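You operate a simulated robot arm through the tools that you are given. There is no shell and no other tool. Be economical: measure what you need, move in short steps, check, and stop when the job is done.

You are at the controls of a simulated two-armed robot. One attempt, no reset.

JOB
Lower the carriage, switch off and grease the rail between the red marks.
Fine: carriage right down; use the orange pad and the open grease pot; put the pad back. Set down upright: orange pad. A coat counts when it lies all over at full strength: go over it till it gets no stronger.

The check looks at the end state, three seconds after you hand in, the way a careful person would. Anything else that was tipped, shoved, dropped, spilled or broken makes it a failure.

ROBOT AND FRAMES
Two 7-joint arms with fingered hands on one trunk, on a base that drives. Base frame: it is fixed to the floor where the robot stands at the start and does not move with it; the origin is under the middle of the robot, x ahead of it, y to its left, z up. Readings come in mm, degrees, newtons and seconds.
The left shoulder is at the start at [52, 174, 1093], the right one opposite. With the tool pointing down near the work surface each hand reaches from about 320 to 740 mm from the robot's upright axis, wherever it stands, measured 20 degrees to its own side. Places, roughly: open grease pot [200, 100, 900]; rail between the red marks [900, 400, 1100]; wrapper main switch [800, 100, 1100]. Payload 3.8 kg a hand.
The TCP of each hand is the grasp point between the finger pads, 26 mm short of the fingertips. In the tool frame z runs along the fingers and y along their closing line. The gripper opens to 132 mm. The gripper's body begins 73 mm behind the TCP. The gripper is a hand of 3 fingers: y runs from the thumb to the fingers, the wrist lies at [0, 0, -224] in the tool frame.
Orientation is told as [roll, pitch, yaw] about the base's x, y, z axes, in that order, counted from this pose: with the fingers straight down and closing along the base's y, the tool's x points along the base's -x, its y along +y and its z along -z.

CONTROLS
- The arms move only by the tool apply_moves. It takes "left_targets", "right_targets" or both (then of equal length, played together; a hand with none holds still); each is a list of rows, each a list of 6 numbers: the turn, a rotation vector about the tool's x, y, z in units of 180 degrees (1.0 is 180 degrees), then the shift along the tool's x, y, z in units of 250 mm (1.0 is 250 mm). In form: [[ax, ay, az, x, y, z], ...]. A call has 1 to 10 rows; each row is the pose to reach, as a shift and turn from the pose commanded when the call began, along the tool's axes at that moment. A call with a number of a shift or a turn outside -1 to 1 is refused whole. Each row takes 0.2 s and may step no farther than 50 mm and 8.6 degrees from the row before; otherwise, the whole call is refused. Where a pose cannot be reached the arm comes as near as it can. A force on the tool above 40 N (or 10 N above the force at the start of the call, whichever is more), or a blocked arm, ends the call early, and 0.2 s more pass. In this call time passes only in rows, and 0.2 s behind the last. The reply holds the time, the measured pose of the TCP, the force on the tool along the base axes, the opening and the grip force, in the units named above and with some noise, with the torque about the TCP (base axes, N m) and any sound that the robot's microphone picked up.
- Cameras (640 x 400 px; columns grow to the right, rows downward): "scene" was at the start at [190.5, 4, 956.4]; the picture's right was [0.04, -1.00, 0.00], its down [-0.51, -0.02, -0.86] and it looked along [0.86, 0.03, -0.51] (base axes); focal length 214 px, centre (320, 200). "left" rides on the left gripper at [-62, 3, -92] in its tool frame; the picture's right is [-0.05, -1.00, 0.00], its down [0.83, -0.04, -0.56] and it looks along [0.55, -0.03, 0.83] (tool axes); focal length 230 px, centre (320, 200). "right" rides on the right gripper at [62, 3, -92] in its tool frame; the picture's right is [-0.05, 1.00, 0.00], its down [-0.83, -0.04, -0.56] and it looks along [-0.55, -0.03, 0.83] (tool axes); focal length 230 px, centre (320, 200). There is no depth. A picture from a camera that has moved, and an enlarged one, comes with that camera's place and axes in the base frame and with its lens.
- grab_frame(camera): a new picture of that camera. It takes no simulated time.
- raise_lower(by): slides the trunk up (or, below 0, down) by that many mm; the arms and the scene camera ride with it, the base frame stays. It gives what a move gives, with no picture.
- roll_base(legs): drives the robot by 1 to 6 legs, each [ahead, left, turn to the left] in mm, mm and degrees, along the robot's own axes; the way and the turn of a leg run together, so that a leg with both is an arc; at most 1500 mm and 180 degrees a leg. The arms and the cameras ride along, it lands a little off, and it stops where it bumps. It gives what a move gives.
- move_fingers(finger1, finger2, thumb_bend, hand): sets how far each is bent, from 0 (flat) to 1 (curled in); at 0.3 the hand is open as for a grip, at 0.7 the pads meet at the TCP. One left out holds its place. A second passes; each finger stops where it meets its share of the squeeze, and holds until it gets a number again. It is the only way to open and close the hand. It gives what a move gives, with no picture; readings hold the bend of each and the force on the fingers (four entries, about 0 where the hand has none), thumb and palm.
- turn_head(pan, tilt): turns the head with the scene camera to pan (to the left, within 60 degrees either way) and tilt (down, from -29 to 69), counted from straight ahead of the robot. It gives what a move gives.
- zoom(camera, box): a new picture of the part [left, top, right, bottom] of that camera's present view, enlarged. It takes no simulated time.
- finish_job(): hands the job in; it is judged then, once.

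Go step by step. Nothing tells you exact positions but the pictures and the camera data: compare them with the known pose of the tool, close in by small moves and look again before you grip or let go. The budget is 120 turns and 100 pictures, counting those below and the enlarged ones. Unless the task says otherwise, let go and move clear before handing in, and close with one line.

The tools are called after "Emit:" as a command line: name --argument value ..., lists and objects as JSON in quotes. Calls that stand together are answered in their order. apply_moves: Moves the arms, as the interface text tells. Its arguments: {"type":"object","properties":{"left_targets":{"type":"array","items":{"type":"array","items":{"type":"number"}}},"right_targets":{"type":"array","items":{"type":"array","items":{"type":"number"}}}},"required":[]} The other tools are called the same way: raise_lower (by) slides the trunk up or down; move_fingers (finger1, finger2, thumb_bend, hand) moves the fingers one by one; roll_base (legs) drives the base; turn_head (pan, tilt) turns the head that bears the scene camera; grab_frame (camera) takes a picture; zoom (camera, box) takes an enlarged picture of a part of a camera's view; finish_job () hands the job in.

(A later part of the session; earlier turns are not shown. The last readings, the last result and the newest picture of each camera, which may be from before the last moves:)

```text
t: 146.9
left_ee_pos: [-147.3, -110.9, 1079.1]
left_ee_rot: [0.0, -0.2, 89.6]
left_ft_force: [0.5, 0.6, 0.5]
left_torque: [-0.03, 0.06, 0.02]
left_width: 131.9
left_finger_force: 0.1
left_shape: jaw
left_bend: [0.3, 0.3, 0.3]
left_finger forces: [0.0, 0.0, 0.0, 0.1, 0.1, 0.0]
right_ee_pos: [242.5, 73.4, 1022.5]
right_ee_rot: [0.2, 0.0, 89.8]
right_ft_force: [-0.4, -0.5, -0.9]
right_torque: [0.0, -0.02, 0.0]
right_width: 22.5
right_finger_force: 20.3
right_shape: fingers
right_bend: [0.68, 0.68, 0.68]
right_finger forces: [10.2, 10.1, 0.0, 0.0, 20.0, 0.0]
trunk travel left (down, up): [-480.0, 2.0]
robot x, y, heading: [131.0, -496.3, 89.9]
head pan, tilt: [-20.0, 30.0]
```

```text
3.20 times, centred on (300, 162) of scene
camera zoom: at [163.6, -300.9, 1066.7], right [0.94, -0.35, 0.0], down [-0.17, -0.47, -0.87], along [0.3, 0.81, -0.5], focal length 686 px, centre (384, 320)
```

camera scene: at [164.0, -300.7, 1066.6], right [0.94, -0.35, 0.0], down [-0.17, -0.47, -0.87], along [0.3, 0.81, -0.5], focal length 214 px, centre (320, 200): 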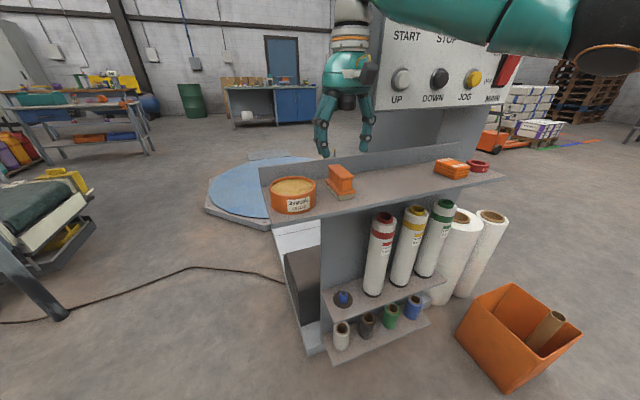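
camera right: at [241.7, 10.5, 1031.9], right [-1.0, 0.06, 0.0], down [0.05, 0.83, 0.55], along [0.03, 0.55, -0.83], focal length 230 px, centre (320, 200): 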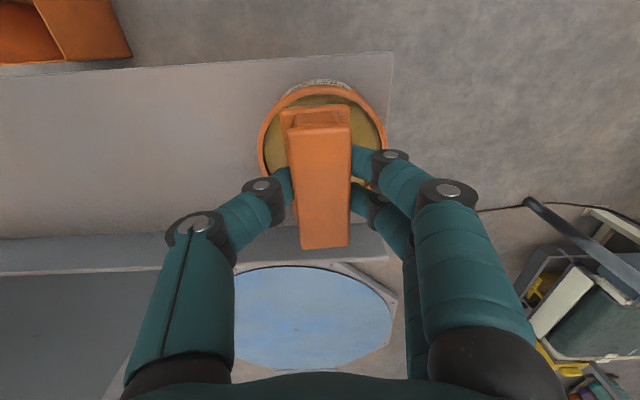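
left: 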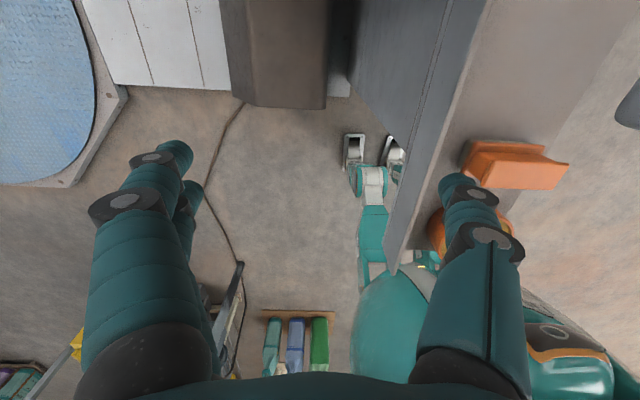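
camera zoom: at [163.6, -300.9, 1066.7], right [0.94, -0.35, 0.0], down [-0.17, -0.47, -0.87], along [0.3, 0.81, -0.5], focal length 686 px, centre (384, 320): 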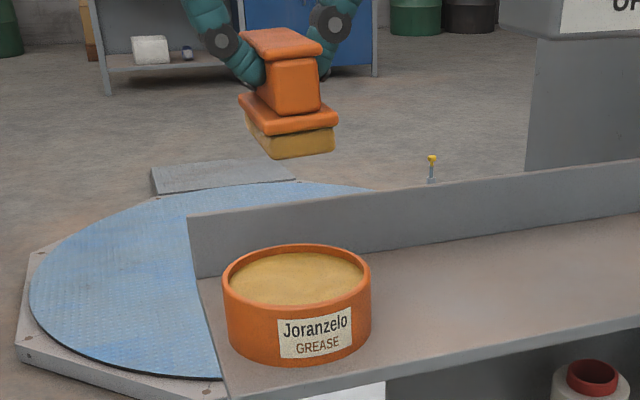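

The sole is fully loaded and the pot undisturbed. Now retreat and drive around to the rail side.

Emit:
roll_base --legs '[[-400, 0, 0], [0, -1500, 0], [0, -100, 0], [0, 0, 90], [0, -700, 0]]'

Emit:
turn_head --pan -20 --tilt 15

Emit:
grab_frame --camera "scene"

```text
t: 173.4
left_ee_pos: [1342.2, -484.4, 1080.2]
left_ee_rot: [0.1, -0.1, -179.9]
left_ft_force: [0.8, -0.3, -0.6]
left_torque: [0.0, 0.02, 0.05]
left_width: 131.8
left_finger_force: 0.0
left_shape: jaw
left_bend: [0.3, 0.3, 0.3]
left_finger forces: [0.1, 0.0, 0.0, 0.0, 0.1, 0.1]
right_ee_pos: [1153.9, -93.1, 1020.9]
right_ee_rot: [0.2, 0.0, -179.6]
right_ft_force: [-0.1, -0.1, -1.1]
right_torque: [0.0, 0.03, 0.02]
right_width: 22.0
right_finger_force: 20.4
right_shape: fingers
right_bend: [0.68, 0.68, 0.68]
right_finger forces: [10.0, 9.9, 0.1, 0.0, 19.7, 0.0]
trunk travel left (down, up): [-480.0, 2.0]
robot x, y, heading: [1725.1, -202.6, -179.8]
head pan, tilt: [-20.0, 30.0]
```

```text
t: 174.2
left_ee_pos: [1342.4, -485.4, 1079.5]
left_ee_rot: [-0.1, -0.1, -179.9]
left_ft_force: [0.1, -1.1, 0.0]
left_torque: [0.01, -0.01, -0.01]
left_width: 131.7
left_finger_force: 0.0
left_shape: jaw
left_bend: [0.3, 0.3, 0.3]
left_finger forces: [0.0, 0.0, 0.0, 0.1, 0.0, 0.1]
right_ee_pos: [1153.5, -94.1, 1021.9]
right_ee_rot: [0.2, -0.1, -179.7]
right_ft_force: [0.6, 0.0, -1.0]
right_torque: [0.01, 0.0, 0.01]
right_width: 22.3
right_finger_force: 19.7
right_shape: fingers
right_bend: [0.68, 0.68, 0.68]
right_finger forces: [10.0, 9.9, 0.1, 0.0, 19.8, 0.1]
trunk travel left (down, up): [-480.0, 2.0]
robot x, y, heading: [1723.1, -203.9, -180.0]
head pan, tilt: [-20.0, 15.0]
```

```text
50 pictures are left
camera scene: at [1529.2, -170.7, 1090.7], right [0.34, 0.94, 0.0], down [0.24, -0.09, -0.97], along [-0.91, 0.33, -0.26], focal length 214 px, centre (320, 200)
```

scene: 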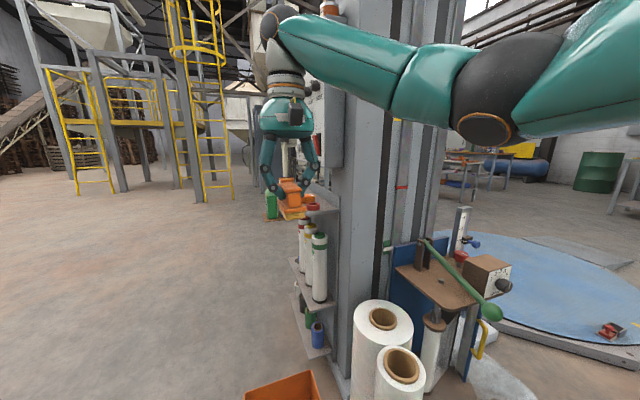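

Red marks and the lowered carriage are visible. I'll pitch the hand forward here where it's clear, then move over.

Emit:
apply_moves --right_targets '[[0, -0.047, 0, -0.03, 0, -0.024], [0, -0.094, 0, -0.06, 0, -0.048], [0, -0.141, 0, -0.09, 0, -0.072], [0, -0.188, 0, -0.12, 0, -0.096], [0, -0.235, 0, -0.15, 0, -0.12], [0, -0.282, 0, -0.18, 0, -0.144], [0, -0.329, 0, -0.21, 0, -0.168], [0, -0.376, 0, -0.24, 0, -0.192], [0, -0.423, 0, -0.27, 0, -0.216], [0, -0.47, 0, -0.3, 0, -0.24]]'

Emit:
apply_moves --right_targets '[[0, -0.015, 0, 0, 0, 0], [0, -0.03, 0, 0, 0, 0]]'

Emit:
roll_base --legs '[[0, -330, 0]]'

Emit:
turn_head --pan -15 --tilt 10

Emit:
grab_frame --camera "scene"

Emit:
grab_frame --camera "right"

```text
t: 176.4
left_ee_pos: [1342.0, -482.8, 1079.3]
left_ee_rot: [0.0, -0.1, -179.9]
left_ft_force: [-1.0, 0.9, -0.1]
left_torque: [-0.03, 0.01, 0.0]
left_width: 131.9
left_finger_force: 0.1
left_shape: jaw
left_bend: [0.3, 0.3, 0.3]
left_finger forces: [0.0, 0.0, 0.0, 0.0, 0.0, 0.0]
right_ee_pos: [1078.3, -95.0, 1081.7]
right_ee_rot: [1.9, -84.8, 178.4]
right_ft_force: [-1.1, -0.5, -0.5]
right_torque: [0.0, -0.02, 0.0]
right_width: 22.1
right_finger_force: 20.0
right_shape: fingers
right_bend: [0.68, 0.68, 0.68]
right_finger forces: [9.9, 9.8, 0.0, 0.0, 19.6, 0.0]
trunk travel left (down, up): [-480.0, 2.0]
robot x, y, heading: [1725.1, -201.8, -179.6]
head pan, tilt: [-20.0, 15.0]
```

```text
t: 177.0
left_ee_pos: [1342.9, -484.1, 1078.3]
left_ee_rot: [0.0, -0.1, -179.8]
left_ft_force: [0.2, -0.7, -0.3]
left_torque: [-0.02, 0.0, -0.03]
left_width: 131.8
left_finger_force: 0.0
left_shape: jaw
left_bend: [0.3, 0.3, 0.3]
left_finger forces: [0.0, 0.1, 0.1, 0.0, 0.0, 0.0]
right_ee_pos: [1079.1, -93.8, 1081.6]
right_ee_rot: [97.1, -89.9, 83.2]
right_ft_force: [0.6, -0.6, -0.6]
right_torque: [0.02, -0.03, -0.04]
right_width: 22.0
right_finger_force: 19.4
right_shape: fingers
right_bend: [0.68, 0.68, 0.68]
right_finger forces: [10.0, 9.9, 0.0, 0.0, 19.6, 0.0]
trunk travel left (down, up): [-480.0, 2.0]
robot x, y, heading: [1723.0, -205.0, -179.8]
head pan, tilt: [-20.0, 15.0]
```

```text
t: 180.5
left_ee_pos: [1342.1, -156.4, 1080.4]
left_ee_rot: [0.0, 0.0, -179.8]
left_ft_force: [-0.5, -0.4, 0.3]
left_torque: [0.01, 0.01, 0.0]
left_width: 131.8
left_finger_force: 0.0
left_shape: jaw
left_bend: [0.3, 0.3, 0.3]
left_finger forces: [0.0, 0.1, 0.0, 0.0, 0.1, 0.0]
right_ee_pos: [1076.5, 233.5, 1082.5]
right_ee_rot: [94.6, -89.8, 85.7]
right_ft_force: [-0.6, -0.2, -0.3]
right_torque: [0.04, -0.02, 0.02]
right_width: 21.8
right_finger_force: 19.5
right_shape: fingers
right_bend: [0.68, 0.68, 0.68]
right_finger forces: [10.0, 9.9, 0.0, 0.1, 19.6, 0.1]
trunk travel left (down, up): [-480.0, 2.0]
robot x, y, heading: [1722.7, 126.0, -179.5]
head pan, tilt: [-20.0, 15.0]
```

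```text
t: 181.1
left_ee_pos: [1341.5, -156.9, 1078.8]
left_ee_rot: [0.0, -0.1, -179.8]
left_ft_force: [0.3, 0.1, 0.2]
left_torque: [-0.02, 0.02, 0.01]
left_width: 132.0
left_finger_force: 0.0
left_shape: jaw
left_bend: [0.3, 0.3, 0.3]
left_finger forces: [0.0, 0.1, 0.1, 0.1, 0.1, 0.0]
right_ee_pos: [1077.5, 232.0, 1081.7]
right_ee_rot: [87.4, -89.8, 93.3]
right_ft_force: [0.2, 0.1, -0.8]
right_torque: [0.0, -0.02, -0.01]
right_width: 21.9
right_finger_force: 19.9
right_shape: fingers
right_bend: [0.68, 0.68, 0.68]
right_finger forces: [9.8, 9.9, 0.0, 0.1, 19.6, 0.0]
trunk travel left (down, up): [-480.0, 2.0]
robot x, y, heading: [1725.2, 124.0, -179.7]
head pan, tilt: [-15.0, 10.0]
```

```text
49 pictures are left
camera scene: at [1525.6, 149.8, 1098.9], right [0.25, 0.97, 0.0], down [0.17, -0.04, -0.98], along [-0.95, 0.25, -0.17], focal length 214 px, centre (320, 200)
```

scene: 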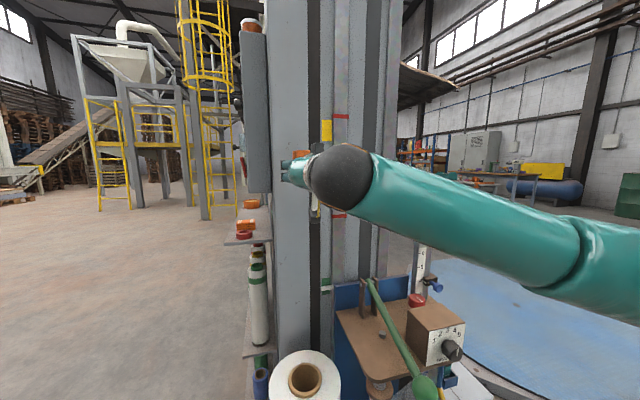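

```text
48 pictures are left
camera right: at [1168.8, 230.7, 1020.2], right [0.01, -1.0, 0.05], down [0.55, 0.05, 0.83], along [-0.83, 0.02, 0.55], focal length 230 px, centre (320, 200)
```

right: 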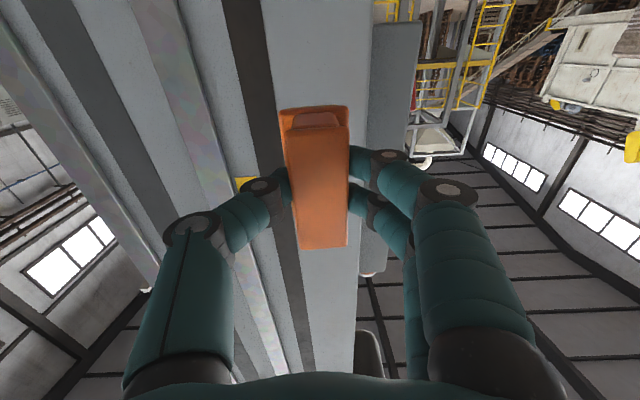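

Emit:
zoom --camera "scene" --box '[290, 80, 430, 300]'

```text
1.82 times, centred on (360, 190) of scene
camera zoom: at [1525.6, 149.8, 1098.9], right [0.25, 0.97, 0.0], down [0.17, -0.04, -0.98], along [-0.95, 0.25, -0.17], focal length 390 px, centre (247, 218)
```

zoom: 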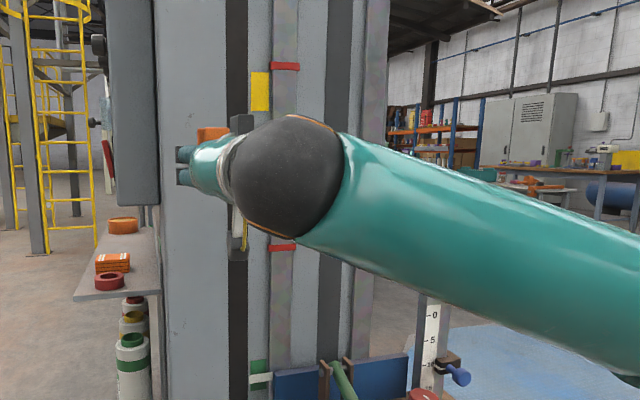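

The marked rail is the left of two, ≈[905, 376], marks at z≈935 and ≈1230, about 45 mm wide. I'll move the pad in front of it and look with the hand camera.

Emit:
apply_moves --right_targets '[[0, 0, 0, 0, -0.19, 0], [0, 0, 0, 0, -0.38, 0], [0, 0, 0, 0, -0.572, 0]]'

Emit:
grab_frame --camera "right"

Emit:
grab_frame --camera "scene"

```text
t: 181.9
left_ee_pos: [1341.9, -156.2, 1079.8]
left_ee_rot: [0.0, -0.1, -179.6]
left_ft_force: [-0.3, -0.5, -0.4]
left_torque: [-0.01, 0.04, 0.01]
left_width: 131.8
left_finger_force: 0.1
left_shape: jaw
left_bend: [0.3, 0.3, 0.3]
left_finger forces: [0.0, 0.0, 0.0, 0.0, 0.1, 0.0]
right_ee_pos: [1077.5, 377.1, 1081.8]
right_ee_rot: [95.1, -89.7, 85.6]
right_ft_force: [0.3, -0.2, -0.2]
right_torque: [-0.06, -0.01, 0.01]
right_width: 21.9
right_finger_force: 20.1
right_shape: fingers
right_bend: [0.68, 0.68, 0.68]
right_finger forces: [9.9, 9.9, 0.0, 0.0, 19.7, 0.1]
trunk travel left (down, up): [-480.0, 2.0]
robot x, y, heading: [1720.8, 129.2, -179.7]
head pan, tilt: [-15.0, 10.0]
```

```text
46 pictures are left
camera right: at [1167.5, 375.3, 1019.8], right [0.01, -1.0, 0.06], down [0.56, 0.05, 0.83], along [-0.83, 0.02, 0.55], focal length 230 px, centre (320, 200)
```

right: 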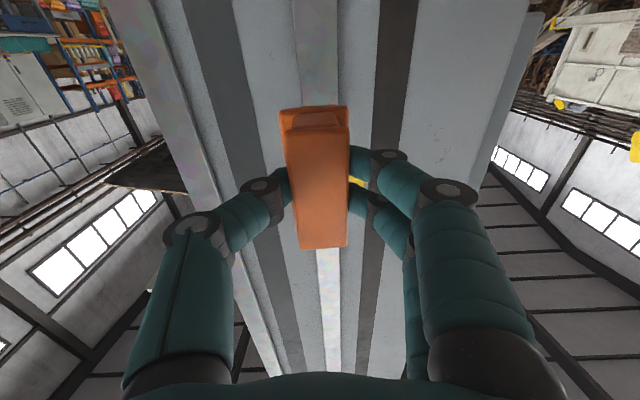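

```text
45 pictures are left
camera scene: at [1525.9, 150.5, 1099.0], right [0.25, 0.97, 0.0], down [0.17, -0.04, -0.98], along [-0.95, 0.25, -0.17], focal length 214 px, centre (320, 200)
```

scene: 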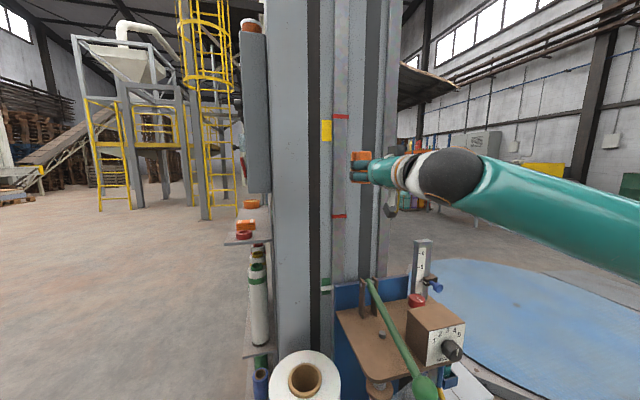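

Rail centre y≈376, ~43 mm wide vs. pad ~36 mm, so I'll use offset strokes. Moving in to find contact.

Emit:
apply_moves --right_targets '[[0, 0, 0, 0, 0.02, 0.15], [0, 0, 0, 0, 0.02, 0.3], [0, 0, 0, 0, 0.02, 0.38], [0, 0, 0, 0, 0.02, 0.41], [0, 0, 0, 0, 0.02, 0.44], [0, 0, 0, 0, 0.02, 0.46]]'

Emit:
grab_frame --camera "right"

```text
t: 183.3
left_ee_pos: [1343.8, -156.3, 1081.4]
left_ee_rot: [0.0, -0.1, -179.8]
left_ft_force: [-0.4, 0.5, 0.3]
left_torque: [0.0, 0.02, 0.01]
left_width: 131.8
left_finger_force: 0.1
left_shape: jaw
left_bend: [0.3, 0.3, 0.3]
left_finger forces: [0.1, 0.0, 0.0, 0.1, 0.0, 0.0]
right_ee_pos: [962.5, 370.4, 1081.2]
right_ee_rot: [92.9, -89.8, 87.5]
right_ft_force: [14.7, 3.4, -2.8]
right_torque: [0.03, -0.07, 0.07]
right_width: 21.5
right_finger_force: 22.7
right_shape: fingers
right_bend: [0.69, 0.69, 0.68]
right_finger forces: [10.4, 10.8, 0.1, 0.1, 23.8, 0.0]
trunk travel left (down, up): [-480.0, 2.0]
robot x, y, heading: [1721.8, 127.4, -179.7]
head pan, tilt: [-15.0, 10.0]
```

```text
44 pictures are left
camera right: at [1054.5, 368.8, 1019.8], right [0.01, -1.0, 0.05], down [0.55, 0.05, 0.83], along [-0.83, 0.02, 0.55], focal length 230 px, centre (320, 200)
```

right: 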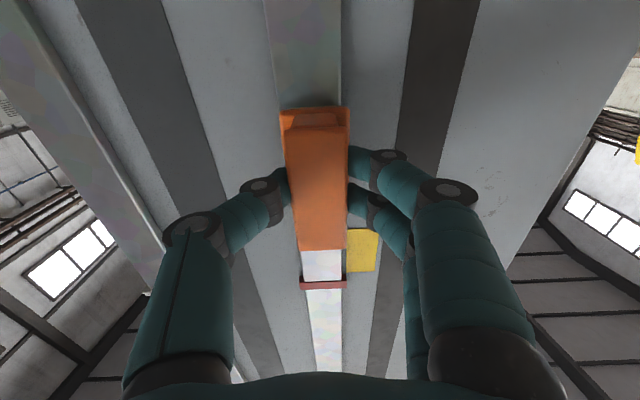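

Contact at 15 N right where expected; the top mark is at z≈1225. Stroking up to it, then all the way down.

Emit:
apply_moves --right_targets '[[0, 0, 0, -0.109, 0, 0], [0, 0, 0, -0.218, 0, 0], [0, 0, 0, -0.327, 0, 0], [0, 0, 0, -0.428, 0, 0]]'

Emit:
grab_frame --camera "right"

Emit:
grab_frame --camera "scene"

```text
t: 184.3
left_ee_pos: [1343.0, -156.7, 1081.1]
left_ee_rot: [0.0, -0.3, -179.7]
left_ft_force: [-0.2, -0.6, -0.3]
left_torque: [-0.03, 0.01, 0.01]
left_width: 131.8
left_finger_force: 0.0
left_shape: jaw
left_bend: [0.3, 0.3, 0.3]
left_finger forces: [0.0, 0.0, 0.0, 0.1, 0.0, 0.0]
right_ee_pos: [963.0, 369.0, 1192.7]
right_ee_rot: [144.6, -89.7, 35.9]
right_ft_force: [13.4, 1.2, -3.3]
right_torque: [0.05, -0.06, 0.15]
right_width: 21.3
right_finger_force: 23.2
right_shape: fingers
right_bend: [0.7, 0.7, 0.68]
right_finger forces: [11.5, 11.8, 0.0, 0.0, 23.5, 0.0]
trunk travel left (down, up): [-480.0, 2.0]
robot x, y, heading: [1721.9, 123.9, -179.8]
head pan, tilt: [-15.0, 10.0]
```

```text
43 pictures are left
camera right: at [1053.7, 367.7, 1130.6], right [0.01, -1.0, 0.06], down [0.56, 0.05, 0.83], along [-0.83, 0.02, 0.56], focal length 230 px, centre (320, 200)
```

right: 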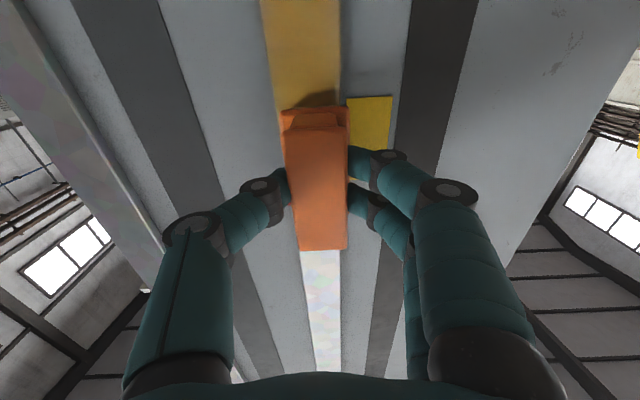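

```text
42 pictures are left
camera scene: at [1527.2, 149.8, 1099.4], right [0.25, 0.97, 0.0], down [0.17, -0.04, -0.99], along [-0.95, 0.25, -0.17], focal length 214 px, centre (320, 200)
```

scene: 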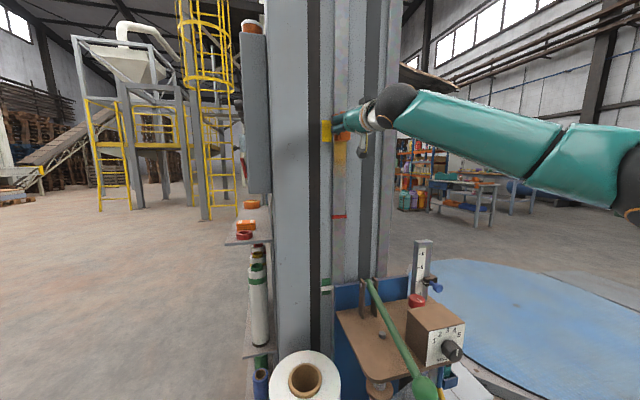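

The coat goes on visibly and across the width. Now the long stroke down to the bottom mark.

Emit:
apply_moves --right_targets '[[0, 0, 0, 0.098, 0, 0], [0, 0, 0, 0.196, 0, 0], [0, 0, 0, 0.294, 0, 0], [0, 0, 0, 0.392, 0, 0], [0, 0, 0, 0.49, 0, 0], [0, 0, 0, 0.588, 0, 0], [0, 0, 0, 0.686, 0, 0], [0, 0, 0, 0.784, 0, 0], [0, 0, 0, 0.872, 0, 0]]'

Emit:
grab_frame --camera "scene"

Emit:
zoom --camera "scene" --box '[290, 80, 430, 300]'

Emit:
grab_frame --camera "right"

```text
t: 186.3
left_ee_pos: [1342.4, -156.9, 1080.6]
left_ee_rot: [0.0, 0.0, -179.6]
left_ft_force: [-0.5, 0.4, -0.1]
left_torque: [0.02, 0.04, -0.04]
left_width: 131.9
left_finger_force: 0.0
left_shape: jaw
left_bend: [0.3, 0.3, 0.3]
left_finger forces: [0.0, 0.0, 0.1, 0.1, 0.0, 0.1]
right_ee_pos: [963.3, 369.7, 969.8]
right_ee_rot: [69.3, -89.9, 111.1]
right_ft_force: [9.5, 0.0, 0.2]
right_torque: [-0.03, -0.01, 0.16]
right_width: 21.8
right_finger_force: 21.6
right_shape: fingers
right_bend: [0.69, 0.7, 0.68]
right_finger forces: [11.2, 10.8, 0.1, 0.0, 22.1, 0.0]
trunk travel left (down, up): [-480.0, 2.0]
robot x, y, heading: [1720.6, 126.3, -179.6]
head pan, tilt: [-15.0, 10.0]
```

```text
41 pictures are left
camera scene: at [1526.7, 149.6, 1099.0], right [0.25, 0.97, 0.0], down [0.17, -0.04, -0.98], along [-0.95, 0.25, -0.17], focal length 214 px, centre (320, 200)
```

scene: 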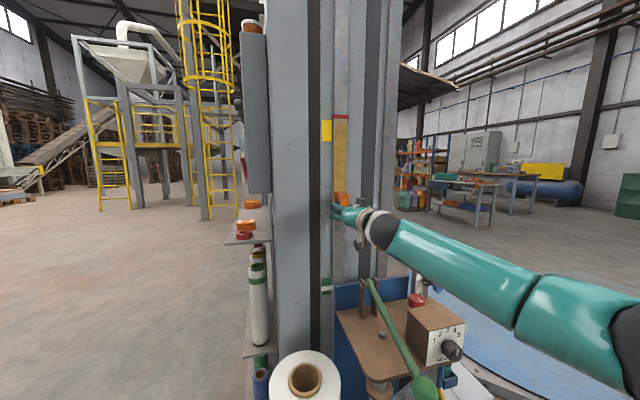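

```text
1.82 times, centred on (360, 190) of scene
camera zoom: at [1526.7, 149.6, 1099.0], right [0.25, 0.97, 0.0], down [0.17, -0.04, -0.98], along [-0.95, 0.25, -0.17], focal length 390 px, centre (247, 218)
```

zoom: 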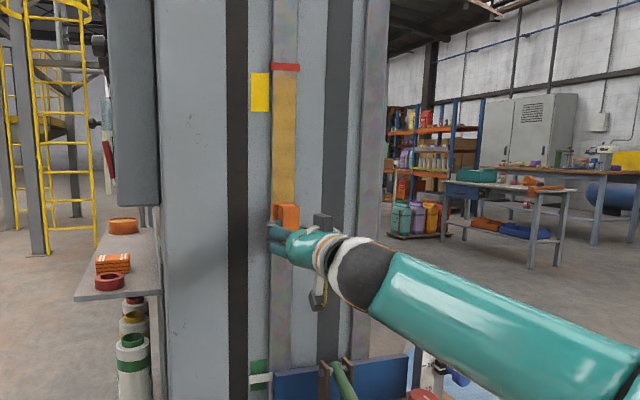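

```text
39 pictures are left
camera right: at [1054.4, 367.0, 908.4], right [0.01, -1.0, 0.05], down [0.55, 0.05, 0.83], along [-0.83, 0.02, 0.55], focal length 230 px, centre (320, 200)
```

right: 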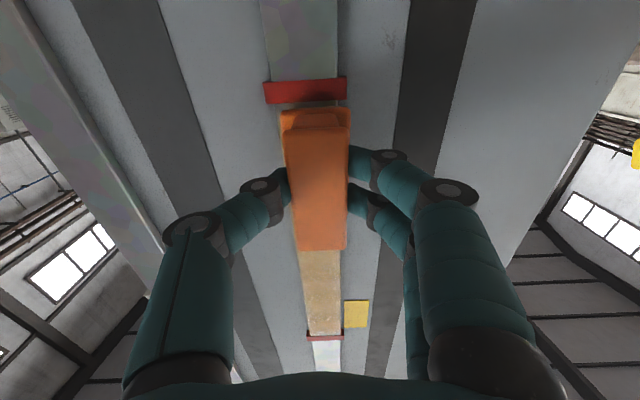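

Coat reaches neatly to both marks (bottom mark z≈924–937). Now passes at the other lateral offset, up and back.

Emit:
apply_moves --right_targets '[[0, 0, 0, 0, -0.05, 0.004], [0, 0, 0, -0.1, -0.05, 0.008], [0, 0, 0, -0.2, -0.05, 0.008], [0, 0, 0, -0.3, -0.05, 0.008], [0, 0, 0, -0.4, -0.05, 0.008], [0, 0, 0, -0.5, -0.05, 0.008], [0, 0, 0, -0.6, -0.05, 0.008], [0, 0, 0, -0.7, -0.05, 0.008], [0, 0, 0, -0.8, -0.05, 0.008], [0, 0, 0, -0.884, -0.05, 0.008]]'

Emit:
apply_moves --right_targets '[[0, 0, 0, 0, 0.024, 0], [0, 0, 0, 0.1, 0.024, 0], [0, 0, 0, 0.2, 0.024, 0], [0, 0, 0, 0.3, 0.024, 0], [0, 0, 0, 0.4, 0.024, 0], [0, 0, 0, 0.5, 0.024, 0], [0, 0, 0, 0.6, 0.024, 0], [0, 0, 0, 0.7, 0.024, 0], [0, 0, 0, 0.8, 0.024, 0], [0, 0, 0, 0.884, 0.024, 0]]'

Emit:
grab_frame --camera "right"

Emit:
zoom --camera "scene" --box '[300, 100, 380, 225]'

```text
t: 188.5
left_ee_pos: [1343.7, -155.6, 1081.7]
left_ee_rot: [0.1, -0.2, -179.7]
left_ft_force: [-0.8, 0.7, -0.6]
left_torque: [-0.01, -0.01, 0.03]
left_width: 132.1
left_finger_force: 0.0
left_shape: jaw
left_bend: [0.3, 0.3, 0.3]
left_finger forces: [0.0, 0.0, 0.1, 0.0, 0.0, 0.1]
right_ee_pos: [961.4, 381.1, 1194.7]
right_ee_rot: [149.9, -89.7, 30.7]
right_ft_force: [21.8, 0.1, -5.7]
right_torque: [0.05, -0.09, 0.06]
right_width: 21.3
right_finger_force: 24.3
right_shape: fingers
right_bend: [0.7, 0.7, 0.68]
right_finger forces: [11.9, 12.0, 0.0, 0.0, 24.4, 0.0]
trunk travel left (down, up): [-480.0, 2.0]
robot x, y, heading: [1719.8, 125.2, -179.6]
head pan, tilt: [-15.0, 10.0]
```

```text
t: 190.7
left_ee_pos: [1345.0, -157.2, 1080.4]
left_ee_rot: [0.0, -0.3, -179.7]
left_ft_force: [0.5, 1.1, 0.1]
left_torque: [0.01, 0.0, -0.02]
left_width: 131.9
left_finger_force: 0.0
left_shape: jaw
left_bend: [0.3, 0.3, 0.3]
left_finger forces: [0.0, 0.0, 0.0, 0.0, 0.0, 0.0]
right_ee_pos: [961.8, 374.8, 970.3]
right_ee_rot: [106.5, -89.8, 73.9]
right_ft_force: [21.0, -1.2, 3.3]
right_torque: [-0.05, 0.04, 0.1]
right_width: 21.5
right_finger_force: 22.6
right_shape: fingers
right_bend: [0.7, 0.7, 0.68]
right_finger forces: [12.1, 11.2, 0.0, 0.0, 22.3, 0.0]
trunk travel left (down, up): [-480.0, 2.0]
robot x, y, heading: [1720.9, 127.4, -179.7]
head pan, tilt: [-15.0, 10.0]
```

```text
38 pictures are left
camera right: at [1052.9, 373.7, 909.0], right [0.01, -1.0, 0.05], down [0.56, 0.05, 0.83], along [-0.83, 0.02, 0.56], focal length 230 px, centre (320, 200)
```

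right: 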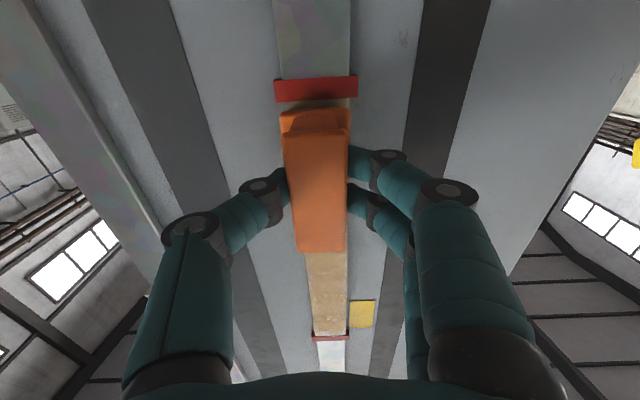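

```text
3.20 times, centred on (340, 162) of scene
camera zoom: at [1528.2, 149.4, 1099.3], right [0.25, 0.97, 0.0], down [0.17, -0.04, -0.99], along [-0.95, 0.25, -0.17], focal length 686 px, centre (256, 320)
```

zoom: 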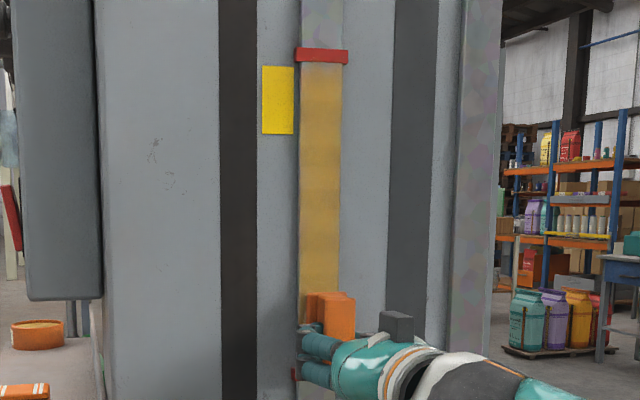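

The top ~15 mm below the upper mark is paler. I'll make another pass up, working the top end with short overlapping strokes.

Emit:
apply_moves --right_targets '[[0, 0, 0, -0.13, 0.02, -0.012], [0, 0, 0, -0.26, 0.02, -0.012], [0, 0, 0, -0.39, 0.02, -0.012], [0, 0, 0, -0.52, 0.02, -0.012], [0, 0, 0, -0.65, 0.02, -0.012], [0, 0, 0, -0.78, 0.02, -0.012], [0, 0, 0, -0.9, 0.02, -0.012], [0, 0, 0, -0.91, -0.025, -0.012], [0, 0, 0, -0.81, -0.025, -0.012], [0, 0, 0, -0.91, -0.025, -0.012]]'

Emit:
apply_moves --right_targets '[[0, 0, 0, 0.12, 0.02, 0], [0, 0, 0, 0, 0.045, 0], [0, 0, 0, 0.1, 0.045, 0], [0, 0, 0, 0.2, 0.045, 0], [0, 0, 0, 0.1, 0, 0], [0, 0, 0, 0.2, 0, 0], [0, 0, 0, 0.33, 0, 0], [0, 0, 0, 0.46, 0, 0], [0, 0, 0, 0.6, 0, 0], [0, 0, 0, 0.74, 0, 0]]'

Emit:
zoom --camera "scene" --box '[300, 100, 380, 225]'

Emit:
grab_frame --camera "right"

```text
t: 192.9
left_ee_pos: [1342.9, -156.3, 1080.7]
left_ee_rot: [0.0, -0.1, -179.6]
left_ft_force: [1.0, 0.6, -0.1]
left_torque: [0.0, 0.02, 0.0]
left_width: 131.8
left_finger_force: 0.0
left_shape: jaw
left_bend: [0.3, 0.3, 0.3]
left_finger forces: [0.1, 0.0, 0.1, 0.0, 0.1, 0.0]
right_ee_pos: [962.4, 382.9, 1199.6]
right_ee_rot: [124.7, -89.8, 55.7]
right_ft_force: [6.8, 1.3, -1.1]
right_torque: [0.04, -0.02, 0.08]
right_width: 21.4
right_finger_force: 21.0
right_shape: fingers
right_bend: [0.7, 0.69, 0.68]
right_finger forces: [10.3, 10.1, 0.0, 0.1, 21.5, 0.1]
trunk travel left (down, up): [-480.0, 2.0]
robot x, y, heading: [1720.7, 125.9, -179.6]
head pan, tilt: [-15.0, 10.0]
```

```text
t: 195.1
left_ee_pos: [1341.6, -156.3, 1079.4]
left_ee_rot: [0.0, 0.2, -179.9]
left_ft_force: [0.2, -0.5, -0.8]
left_torque: [0.01, 0.02, -0.01]
left_width: 131.8
left_finger_force: 0.1
left_shape: jaw
left_bend: [0.3, 0.3, 0.3]
left_finger forces: [0.0, 0.1, 0.1, 0.1, 0.0, 0.0]
right_ee_pos: [962.8, 383.7, 1011.6]
right_ee_rot: [53.4, -89.8, 127.1]
right_ft_force: [2.5, 0.1, -1.3]
right_torque: [0.01, 0.0, 0.05]
right_width: 21.4
right_finger_force: 19.2
right_shape: fingers
right_bend: [0.69, 0.69, 0.68]
right_finger forces: [9.7, 9.9, 0.0, 0.1, 19.8, 0.0]
trunk travel left (down, up): [-480.0, 2.0]
robot x, y, heading: [1720.6, 126.2, -179.6]
head pan, tilt: [-15.0, 10.0]
```

```text
3.20 times, centred on (340, 162) of scene
camera zoom: at [1525.5, 149.7, 1098.7], right [0.25, 0.97, 0.0], down [0.17, -0.04, -0.98], along [-0.95, 0.25, -0.17], focal length 686 px, centre (256, 320)
```

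zoom: 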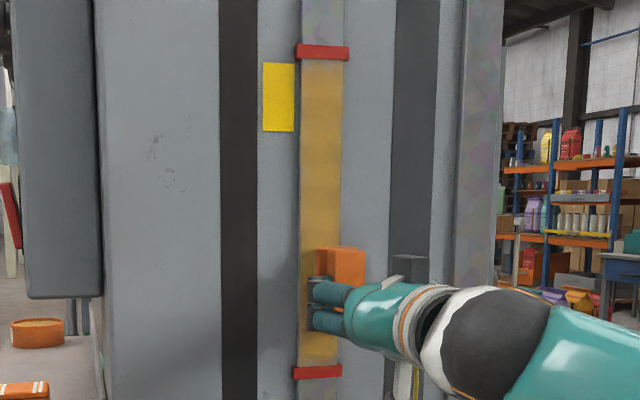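

```text
35 pictures are left
camera right: at [1054.7, 381.8, 950.3], right [0.01, -1.0, 0.05], down [0.55, 0.05, 0.83], along [-0.83, 0.02, 0.55], focal length 230 px, centre (320, 200)
```

right: 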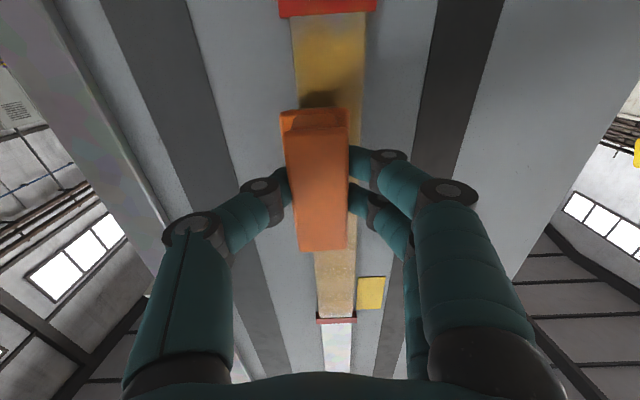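

Emit:
zoom --camera "right" --box '[260, 0, 400, 110]'

Emit:
zoom --camera "scene" --box '[325, 105, 360, 170]'

```text
3.64 times, centred on (330, 55) of right
camera zoom: at [1054.7, 381.8, 950.3], right [0.01, -1.0, 0.05], down [0.55, 0.05, 0.83], along [-0.83, 0.02, 0.55], focal length 837 px, centre (284, 727)
```

zoom: 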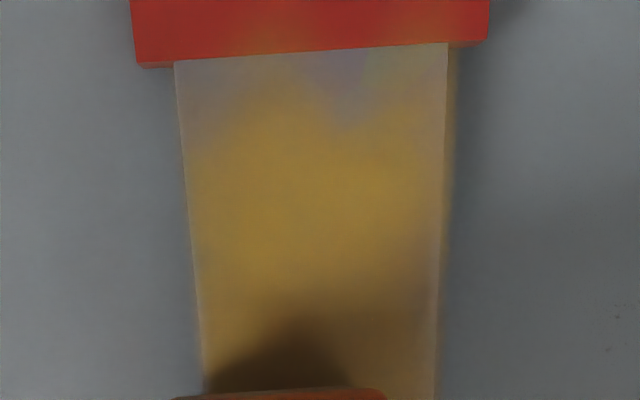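

```text
6.15 times, centred on (342, 138) of scene
camera zoom: at [1525.5, 149.7, 1098.7], right [0.25, 0.97, 0.0], down [0.17, -0.04, -0.98], along [-0.95, 0.25, -0.17], focal length 1320 px, centre (182, 585)
```

zoom: 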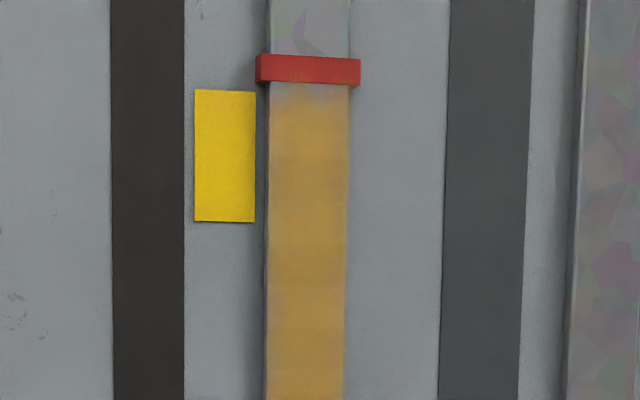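

The marks stand proud of the rail, so the pad was riding up on them and missed ~8 mm at each end. I'll approach the bottom mark from inside until it butts.

Emit:
apply_moves --right_targets '[[0, 0, 0, 0.05, 0, 0.012], [0, 0, 0, 0.1, 0, 0.014], [0, 0, 0, 0.12, 0, 0.014], [0, 0, 0, 0.134, 0, 0.014], [0, 0, 0, 0.142, 0, 0.014]]'

Emit:
zoom --camera "right" --box '[250, 50, 400, 150]'

```text
t: 196.3
left_ee_pos: [1344.1, -156.3, 1080.5]
left_ee_rot: [0.1, -0.2, -179.7]
left_ft_force: [0.1, -0.3, 0.9]
left_torque: [-0.01, 0.0, -0.01]
left_width: 131.9
left_finger_force: 0.1
left_shape: jaw
left_bend: [0.3, 0.3, 0.3]
left_finger forces: [0.0, 0.0, 0.0, 0.0, 0.0, 0.0]
right_ee_pos: [961.9, 383.0, 978.5]
right_ee_rot: [120.0, -90.0, 60.5]
right_ft_force: [19.4, 0.9, 2.7]
right_torque: [-0.03, 0.08, 0.03]
right_width: 21.1
right_finger_force: 23.1
right_shape: fingers
right_bend: [0.7, 0.7, 0.68]
right_finger forces: [11.5, 11.8, 0.0, 0.0, 22.9, 0.0]
trunk travel left (down, up): [-480.0, 2.0]
robot x, y, heading: [1719.9, 126.9, -179.7]
head pan, tilt: [-15.0, 10.0]
```

```text
4.00 times, centred on (325, 100) of right
camera zoom: at [1052.6, 380.4, 916.7], right [0.01, -1.0, 0.05], down [0.56, 0.05, 0.83], along [-0.83, 0.02, 0.56], focal length 920 px, centre (300, 600)
```

zoom: 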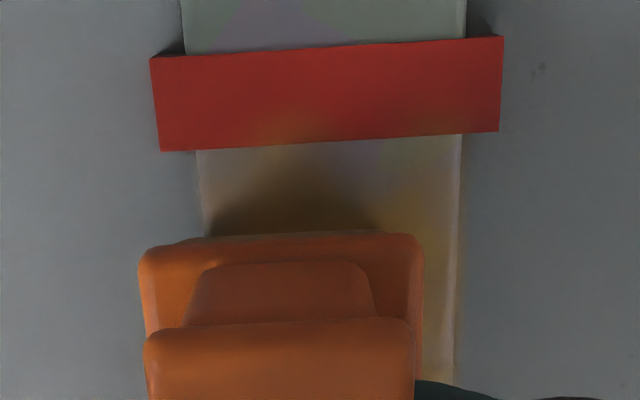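

The sole's lower end is ~9 mm above the mark. I'll move down to butt and scrub sideways there.

Emit:
apply_moves --right_targets '[[0, 0, 0, 0.02, 0, 0], [0, 0, 0, 0.036, 0, 0], [0, 0, 0, 0.036, 0.03, 0], [0, 0, 0, 0.036, 0.064, 0], [0, 0, 0, 0.0, 0.064, 0], [0, 0, 0, 0.036, 0.064, 0], [0, 0, 0, 0.036, 0.03, 0], [0, 0, 0, 0.036, -0.01, 0], [0, 0, 0, 0.0, -0.01, 0], [0, 0, 0, 0.036, -0.01, 0]]'

Emit:
apply_moves --right_targets '[[0, 0, 0, 0, 0.04, 0], [0, 0, 0, 0, 0.075, 0], [0, 0, 0, -0.04, 0.075, 0], [0, 0, 0, 0, 0.075, 0], [0, 0, 0, 0, 0.04, 0], [0, 0, 0, -0.04, 0.04, 0], [0, 0, 0, 0, 0.04, 0], [0, 0, 0, -0.12, 0.0, 0], [0, 0, 0, -0.25, 0.0, 0], [0, 0, 0, -0.38, 0, 0]]'

Emit:
zoom --camera "right" --box '[240, 0, 400, 110]'

Emit:
zoom --camera "scene" --box '[320, 100, 365, 225]'

```text
t: 198.5
left_ee_pos: [1343.6, -156.7, 1081.8]
left_ee_rot: [0.0, -0.2, -179.7]
left_ft_force: [0.6, 0.7, -0.1]
left_torque: [0.02, 0.04, 0.01]
left_width: 131.9
left_finger_force: 0.0
left_shape: jaw
left_bend: [0.3, 0.3, 0.3]
left_finger forces: [0.1, 0.1, 0.0, 0.0, 0.0, 0.0]
right_ee_pos: [961.0, 384.4, 973.3]
right_ee_rot: [163.1, -89.5, 17.4]
right_ft_force: [20.6, -2.6, 2.4]
right_torque: [-0.01, 0.04, 0.23]
right_width: 21.4
right_finger_force: 22.8
right_shape: fingers
right_bend: [0.7, 0.7, 0.69]
right_finger forces: [12.1, 12.5, 0.0, 0.0, 21.5, 0.0]
trunk travel left (down, up): [-480.0, 2.0]
robot x, y, heading: [1718.7, 128.4, -179.4]
head pan, tilt: [-15.0, 10.0]
```

```text
t: 200.7
left_ee_pos: [1342.2, -156.9, 1081.0]
left_ee_rot: [0.0, -0.2, -179.7]
left_ft_force: [-0.1, -0.1, 0.1]
left_torque: [-0.03, -0.01, -0.01]
left_width: 132.1
left_finger_force: 0.0
left_shape: jaw
left_bend: [0.3, 0.3, 0.3]
left_finger forces: [0.0, 0.0, 0.1, 0.0, 0.0, 0.1]
right_ee_pos: [959.8, 384.1, 1067.7]
right_ee_rot: [135.3, -89.7, 45.2]
right_ft_force: [7.6, 0.4, -2.3]
right_torque: [0.04, -0.03, 0.07]
right_width: 21.6
right_finger_force: 20.9
right_shape: fingers
right_bend: [0.69, 0.7, 0.69]
right_finger forces: [10.2, 10.4, 0.0, 0.0, 20.8, 0.0]
trunk travel left (down, up): [-480.0, 2.0]
robot x, y, heading: [1724.1, 125.8, -179.6]
head pan, tilt: [-15.0, 10.0]
```

```text
3.64 times, centred on (320, 55) of right
camera zoom: at [1052.1, 382.7, 1005.4], right [0.01, -1.0, 0.06], down [0.56, 0.05, 0.83], along [-0.83, 0.02, 0.56], focal length 837 px, centre (320, 727)
```

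zoom: 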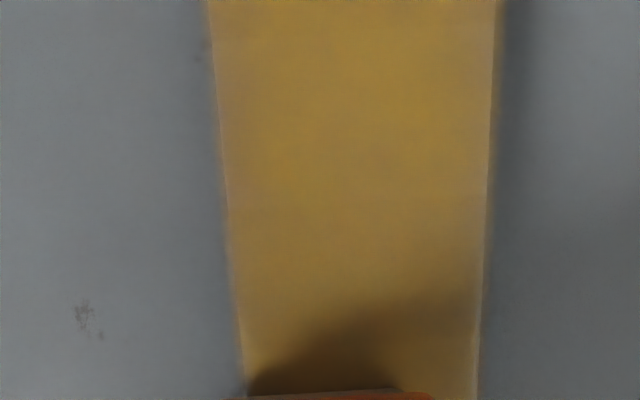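

```text
3.20 times, centred on (342, 162) of scene
camera zoom: at [1526.5, 149.8, 1099.3], right [0.25, 0.97, 0.0], down [0.17, -0.04, -0.98], along [-0.95, 0.25, -0.17], focal length 686 px, centre (248, 320)
```

zoom: 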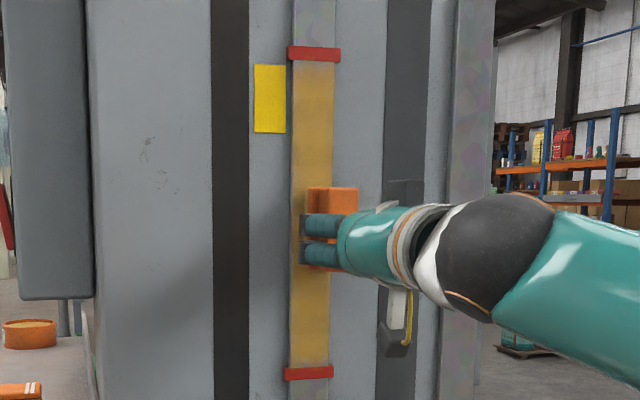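

Bottom end is now well coated. Same at the top: approach the upper mark from below with scrubbing.

Emit:
apply_moves --right_targets '[[0, 0, 0, -0.12, 0, 0.004], [0, 0, 0, -0.24, 0, 0.006], [0, 0, 0, -0.36, 0, 0.008], [0, 0, 0, -0.44, 0, 0.008], [0, 0, 0, -0.46, 0, 0.008], [0, 0, 0, -0.47, 0, 0.008], [0, 0, 0, -0.48, 0, 0.008]]'

Emit:
zoom --camera "scene" --box '[320, 100, 365, 160]'

Emit:
grab_frame --camera "right"

```text
t: 202.3
left_ee_pos: [1345.6, -157.2, 1080.9]
left_ee_rot: [0.0, -0.1, -179.8]
left_ft_force: [0.2, -0.1, 0.4]
left_torque: [0.01, 0.0, 0.01]
left_width: 132.0
left_finger_force: 0.2
left_shape: jaw
left_bend: [0.3, 0.3, 0.3]
left_finger forces: [0.1, 0.1, 0.0, 0.0, 0.1, 0.0]
right_ee_pos: [958.9, 383.6, 1185.8]
right_ee_rot: [143.1, -89.7, 37.7]
right_ft_force: [22.7, -0.9, -5.2]
right_torque: [0.0, -0.05, 0.06]
right_width: 21.0
right_finger_force: 23.1
right_shape: fingers
right_bend: [0.7, 0.7, 0.69]
right_finger forces: [11.9, 12.1, 0.0, 0.0, 23.5, 0.0]
trunk travel left (down, up): [-480.0, 2.0]
robot x, y, heading: [1719.2, 128.3, -179.6]
head pan, tilt: [-15.0, 10.0]
```

```text
6.67 times, centred on (342, 130) of scene
camera zoom: at [1528.3, 149.8, 1099.5], right [0.25, 0.97, 0.0], down [0.17, -0.04, -0.99], along [-0.95, 0.25, -0.17], focal length 1430 px, centre (170, 667)
```

zoom: 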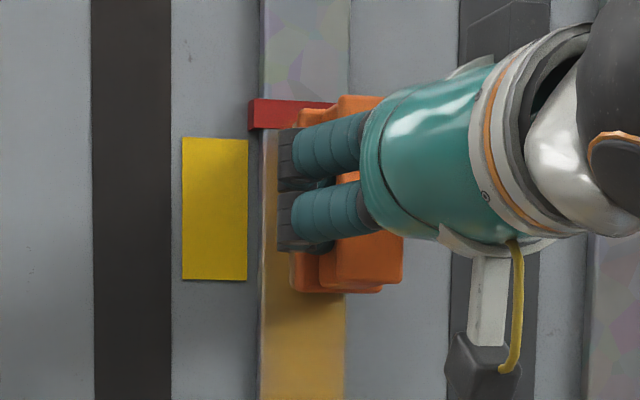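

```text
28 pictures are left
camera right: at [1050.8, 383.0, 1124.3], right [0.01, -1.0, 0.05], down [0.56, 0.05, 0.83], along [-0.83, 0.02, 0.56], focal length 230 px, centre (320, 200)
```

right: 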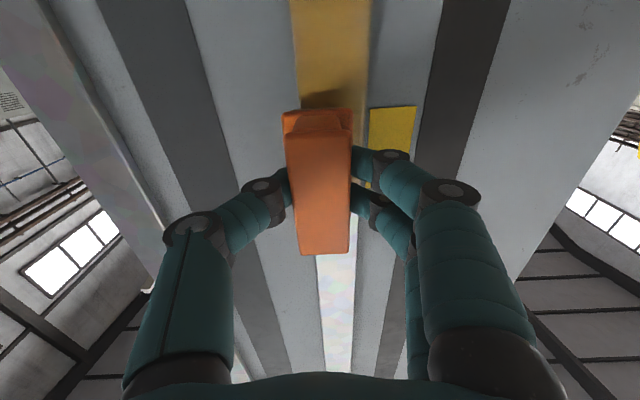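

Emit:
apply_moves --right_targets '[[0, 0, 0, -0.012, 0, -0.004], [0, 0, 0, -0.012, 0.035, -0.004], [0, 0, 0, -0.012, 0.07, -0.004], [0, 0, 0, 0.03, 0.07, -0.004], [0, 0, 0, -0.014, 0.07, -0.004], [0, 0, 0, -0.014, 0.035, -0.004], [0, 0, 0, 0.03, 0.035, -0.004], [0, 0, 0, -0.014, 0.035, -0.004], [0, 0, 0, -0.014, -0.005, -0.004], [0, 0, 0, 0.03, -0.005, -0.004]]'

Emit:
apply_moves --right_targets '[[0, 0, 0, -0.048, 0, 0], [0, 0, 0, -0.048, 0.035, 0], [0, 0, 0, -0.048, 0.07, 0], [0, 0, 0, 0.08, 0.07, 0], [0, 0, 0, 0.21, 0.07, 0], [0, 0, 0, 0.34, 0.07, 0], [0, 0, 0, 0.47, 0.07, 0], [0, 0, 0, 0.6, 0.07, 0], [0, 0, 0, 0.72, 0.07, 0], [0, 0, 0, 0.8, 0.07, 0]]'

Emit:
zoom --camera "scene" --box '[320, 105, 365, 190]'

```text
t: 204.5
left_ee_pos: [1343.5, -156.8, 1081.5]
left_ee_rot: [0.0, -0.2, -179.7]
left_ft_force: [0.1, 0.0, -0.7]
left_torque: [0.0, 0.0, -0.02]
left_width: 131.7
left_finger_force: 0.1
left_shape: jaw
left_bend: [0.3, 0.3, 0.3]
left_finger forces: [0.0, 0.0, 0.1, 0.0, 0.0, 0.0]
right_ee_pos: [959.5, 388.3, 1179.9]
right_ee_rot: [146.3, -89.7, 34.1]
right_ft_force: [13.5, 0.1, 1.8]
right_torque: [0.0, 0.11, 0.11]
right_width: 21.3
right_finger_force: 22.3
right_shape: fingers
right_bend: [0.69, 0.69, 0.69]
right_finger forces: [11.1, 10.8, 0.0, 0.0, 21.9, 0.0]
trunk travel left (down, up): [-480.0, 2.0]
robot x, y, heading: [1720.2, 123.9, -179.7]
head pan, tilt: [-15.0, 10.0]
```

```text
t: 206.7
left_ee_pos: [1344.9, -157.0, 1079.9]
left_ee_rot: [0.0, -0.1, -179.7]
left_ft_force: [0.5, 0.1, 0.4]
left_torque: [0.03, -0.01, 0.0]
left_width: 132.0
left_finger_force: 0.2
left_shape: jaw
left_bend: [0.3, 0.3, 0.3]
left_finger forces: [0.0, 0.1, 0.0, 0.0, 0.1, 0.1]
right_ee_pos: [959.2, 368.5, 975.5]
right_ee_rot: [114.7, -89.8, 65.7]
right_ft_force: [19.4, -0.6, 2.8]
right_torque: [-0.01, 0.07, 0.01]
right_width: 21.5
right_finger_force: 22.2
right_shape: fingers
right_bend: [0.69, 0.69, 0.69]
right_finger forces: [11.3, 11.0, 0.1, 0.0, 22.0, 0.0]
trunk travel left (down, up): [-480.0, 2.0]
robot x, y, heading: [1726.6, 127.6, -179.6]
head pan, tilt: [-15.0, 10.0]
```

```text
4.71 times, centred on (342, 148) of scene
camera zoom: at [1527.7, 149.5, 1099.2], right [0.25, 0.97, 0.0], down [0.17, -0.04, -0.99], along [-0.95, 0.25, -0.17], focal length 1009 px, centre (214, 447)
```

zoom: 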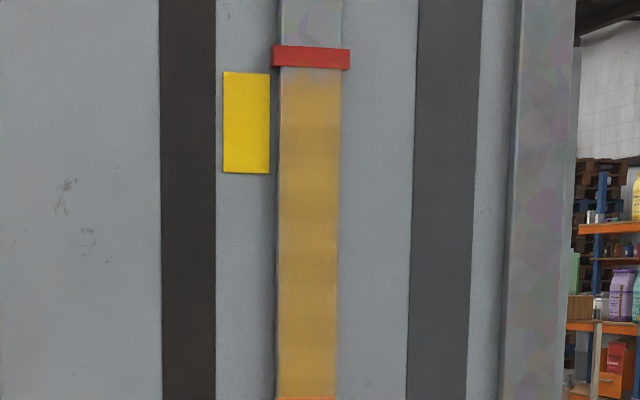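

An ~11 mm pale band remains under the upper mark (edge ≈1225). I'll go back up and edge higher until it butts.

Emit:
apply_moves --right_targets '[[0, 0, 0, -0.15, -0.03, 0], [0, 0, 0, -0.3, -0.03, 0], [0, 0, 0, -0.45, -0.03, 0], [0, 0, 0, -0.6, -0.03, 0], [0, 0, 0, -0.75, -0.03, 0], [0, 0, 0, -0.84, -0.03, 0], [0, 0, 0, -0.86, -0.03, 0], [0, 0, 0, -0.872, -0.03, 0], [0, 0, 0, -0.884, -0.03, 0]]'

Emit:
apply_moves --right_targets '[[0, 0, 0, -0.008, 0, 0], [0, 0, 0, -0.016, 0, 0]]'

Emit:
zoom --camera "right" --box '[270, 180, 370, 300]'

```text
t: 208.7
left_ee_pos: [1343.2, -158.0, 1080.7]
left_ee_rot: [0.0, -0.1, -179.7]
left_ft_force: [0.2, -0.9, -0.5]
left_torque: [-0.04, 0.01, 0.0]
left_width: 132.0
left_finger_force: 0.0
left_shape: jaw
left_bend: [0.3, 0.3, 0.3]
left_finger forces: [0.0, 0.1, 0.0, 0.0, 0.0, 0.1]
right_ee_pos: [959.8, 376.1, 1198.5]
right_ee_rot: [124.6, -89.8, 55.9]
right_ft_force: [11.9, 0.0, -3.3]
right_torque: [-0.01, -0.04, 0.0]
right_width: 21.2
right_finger_force: 22.0
right_shape: fingers
right_bend: [0.69, 0.69, 0.69]
right_finger forces: [10.8, 11.0, 0.0, 0.0, 21.6, 0.1]
trunk travel left (down, up): [-480.0, 2.0]
robot x, y, heading: [1724.0, 125.2, -179.5]
head pan, tilt: [-15.0, 10.0]
```

```text
t: 209.3
left_ee_pos: [1343.7, -157.0, 1080.1]
left_ee_rot: [0.0, -0.1, -179.7]
left_ft_force: [-0.3, -0.4, 0.1]
left_torque: [-0.01, -0.01, 0.0]
left_width: 131.9
left_finger_force: 0.0
left_shape: jaw
left_bend: [0.3, 0.3, 0.3]
left_finger forces: [0.1, 0.1, 0.0, 0.1, 0.0, 0.0]
right_ee_pos: [960.0, 376.7, 1204.1]
right_ee_rot: [142.7, -89.8, 37.9]
right_ft_force: [10.2, 0.4, -1.5]
right_torque: [0.0, -0.07, 0.03]
right_width: 21.2
right_finger_force: 21.6
right_shape: fingers
right_bend: [0.69, 0.69, 0.69]
right_finger forces: [10.9, 10.6, 0.0, 0.0, 21.5, 0.0]
trunk travel left (down, up): [-480.0, 2.0]
robot x, y, heading: [1725.6, 130.7, -179.7]
head pan, tilt: [-15.0, 10.0]
```

```text
3.33 times, centred on (320, 240) of right
camera zoom: at [1050.7, 374.8, 1141.5], right [0.01, -1.0, 0.05], down [0.56, 0.05, 0.83], along [-0.83, 0.02, 0.56], focal length 767 px, centre (320, 67)
```

zoom: 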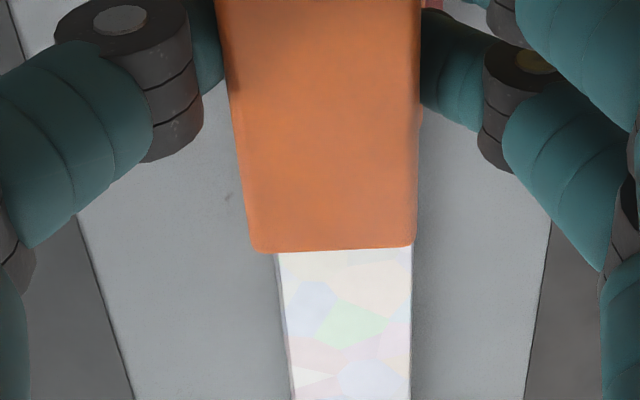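

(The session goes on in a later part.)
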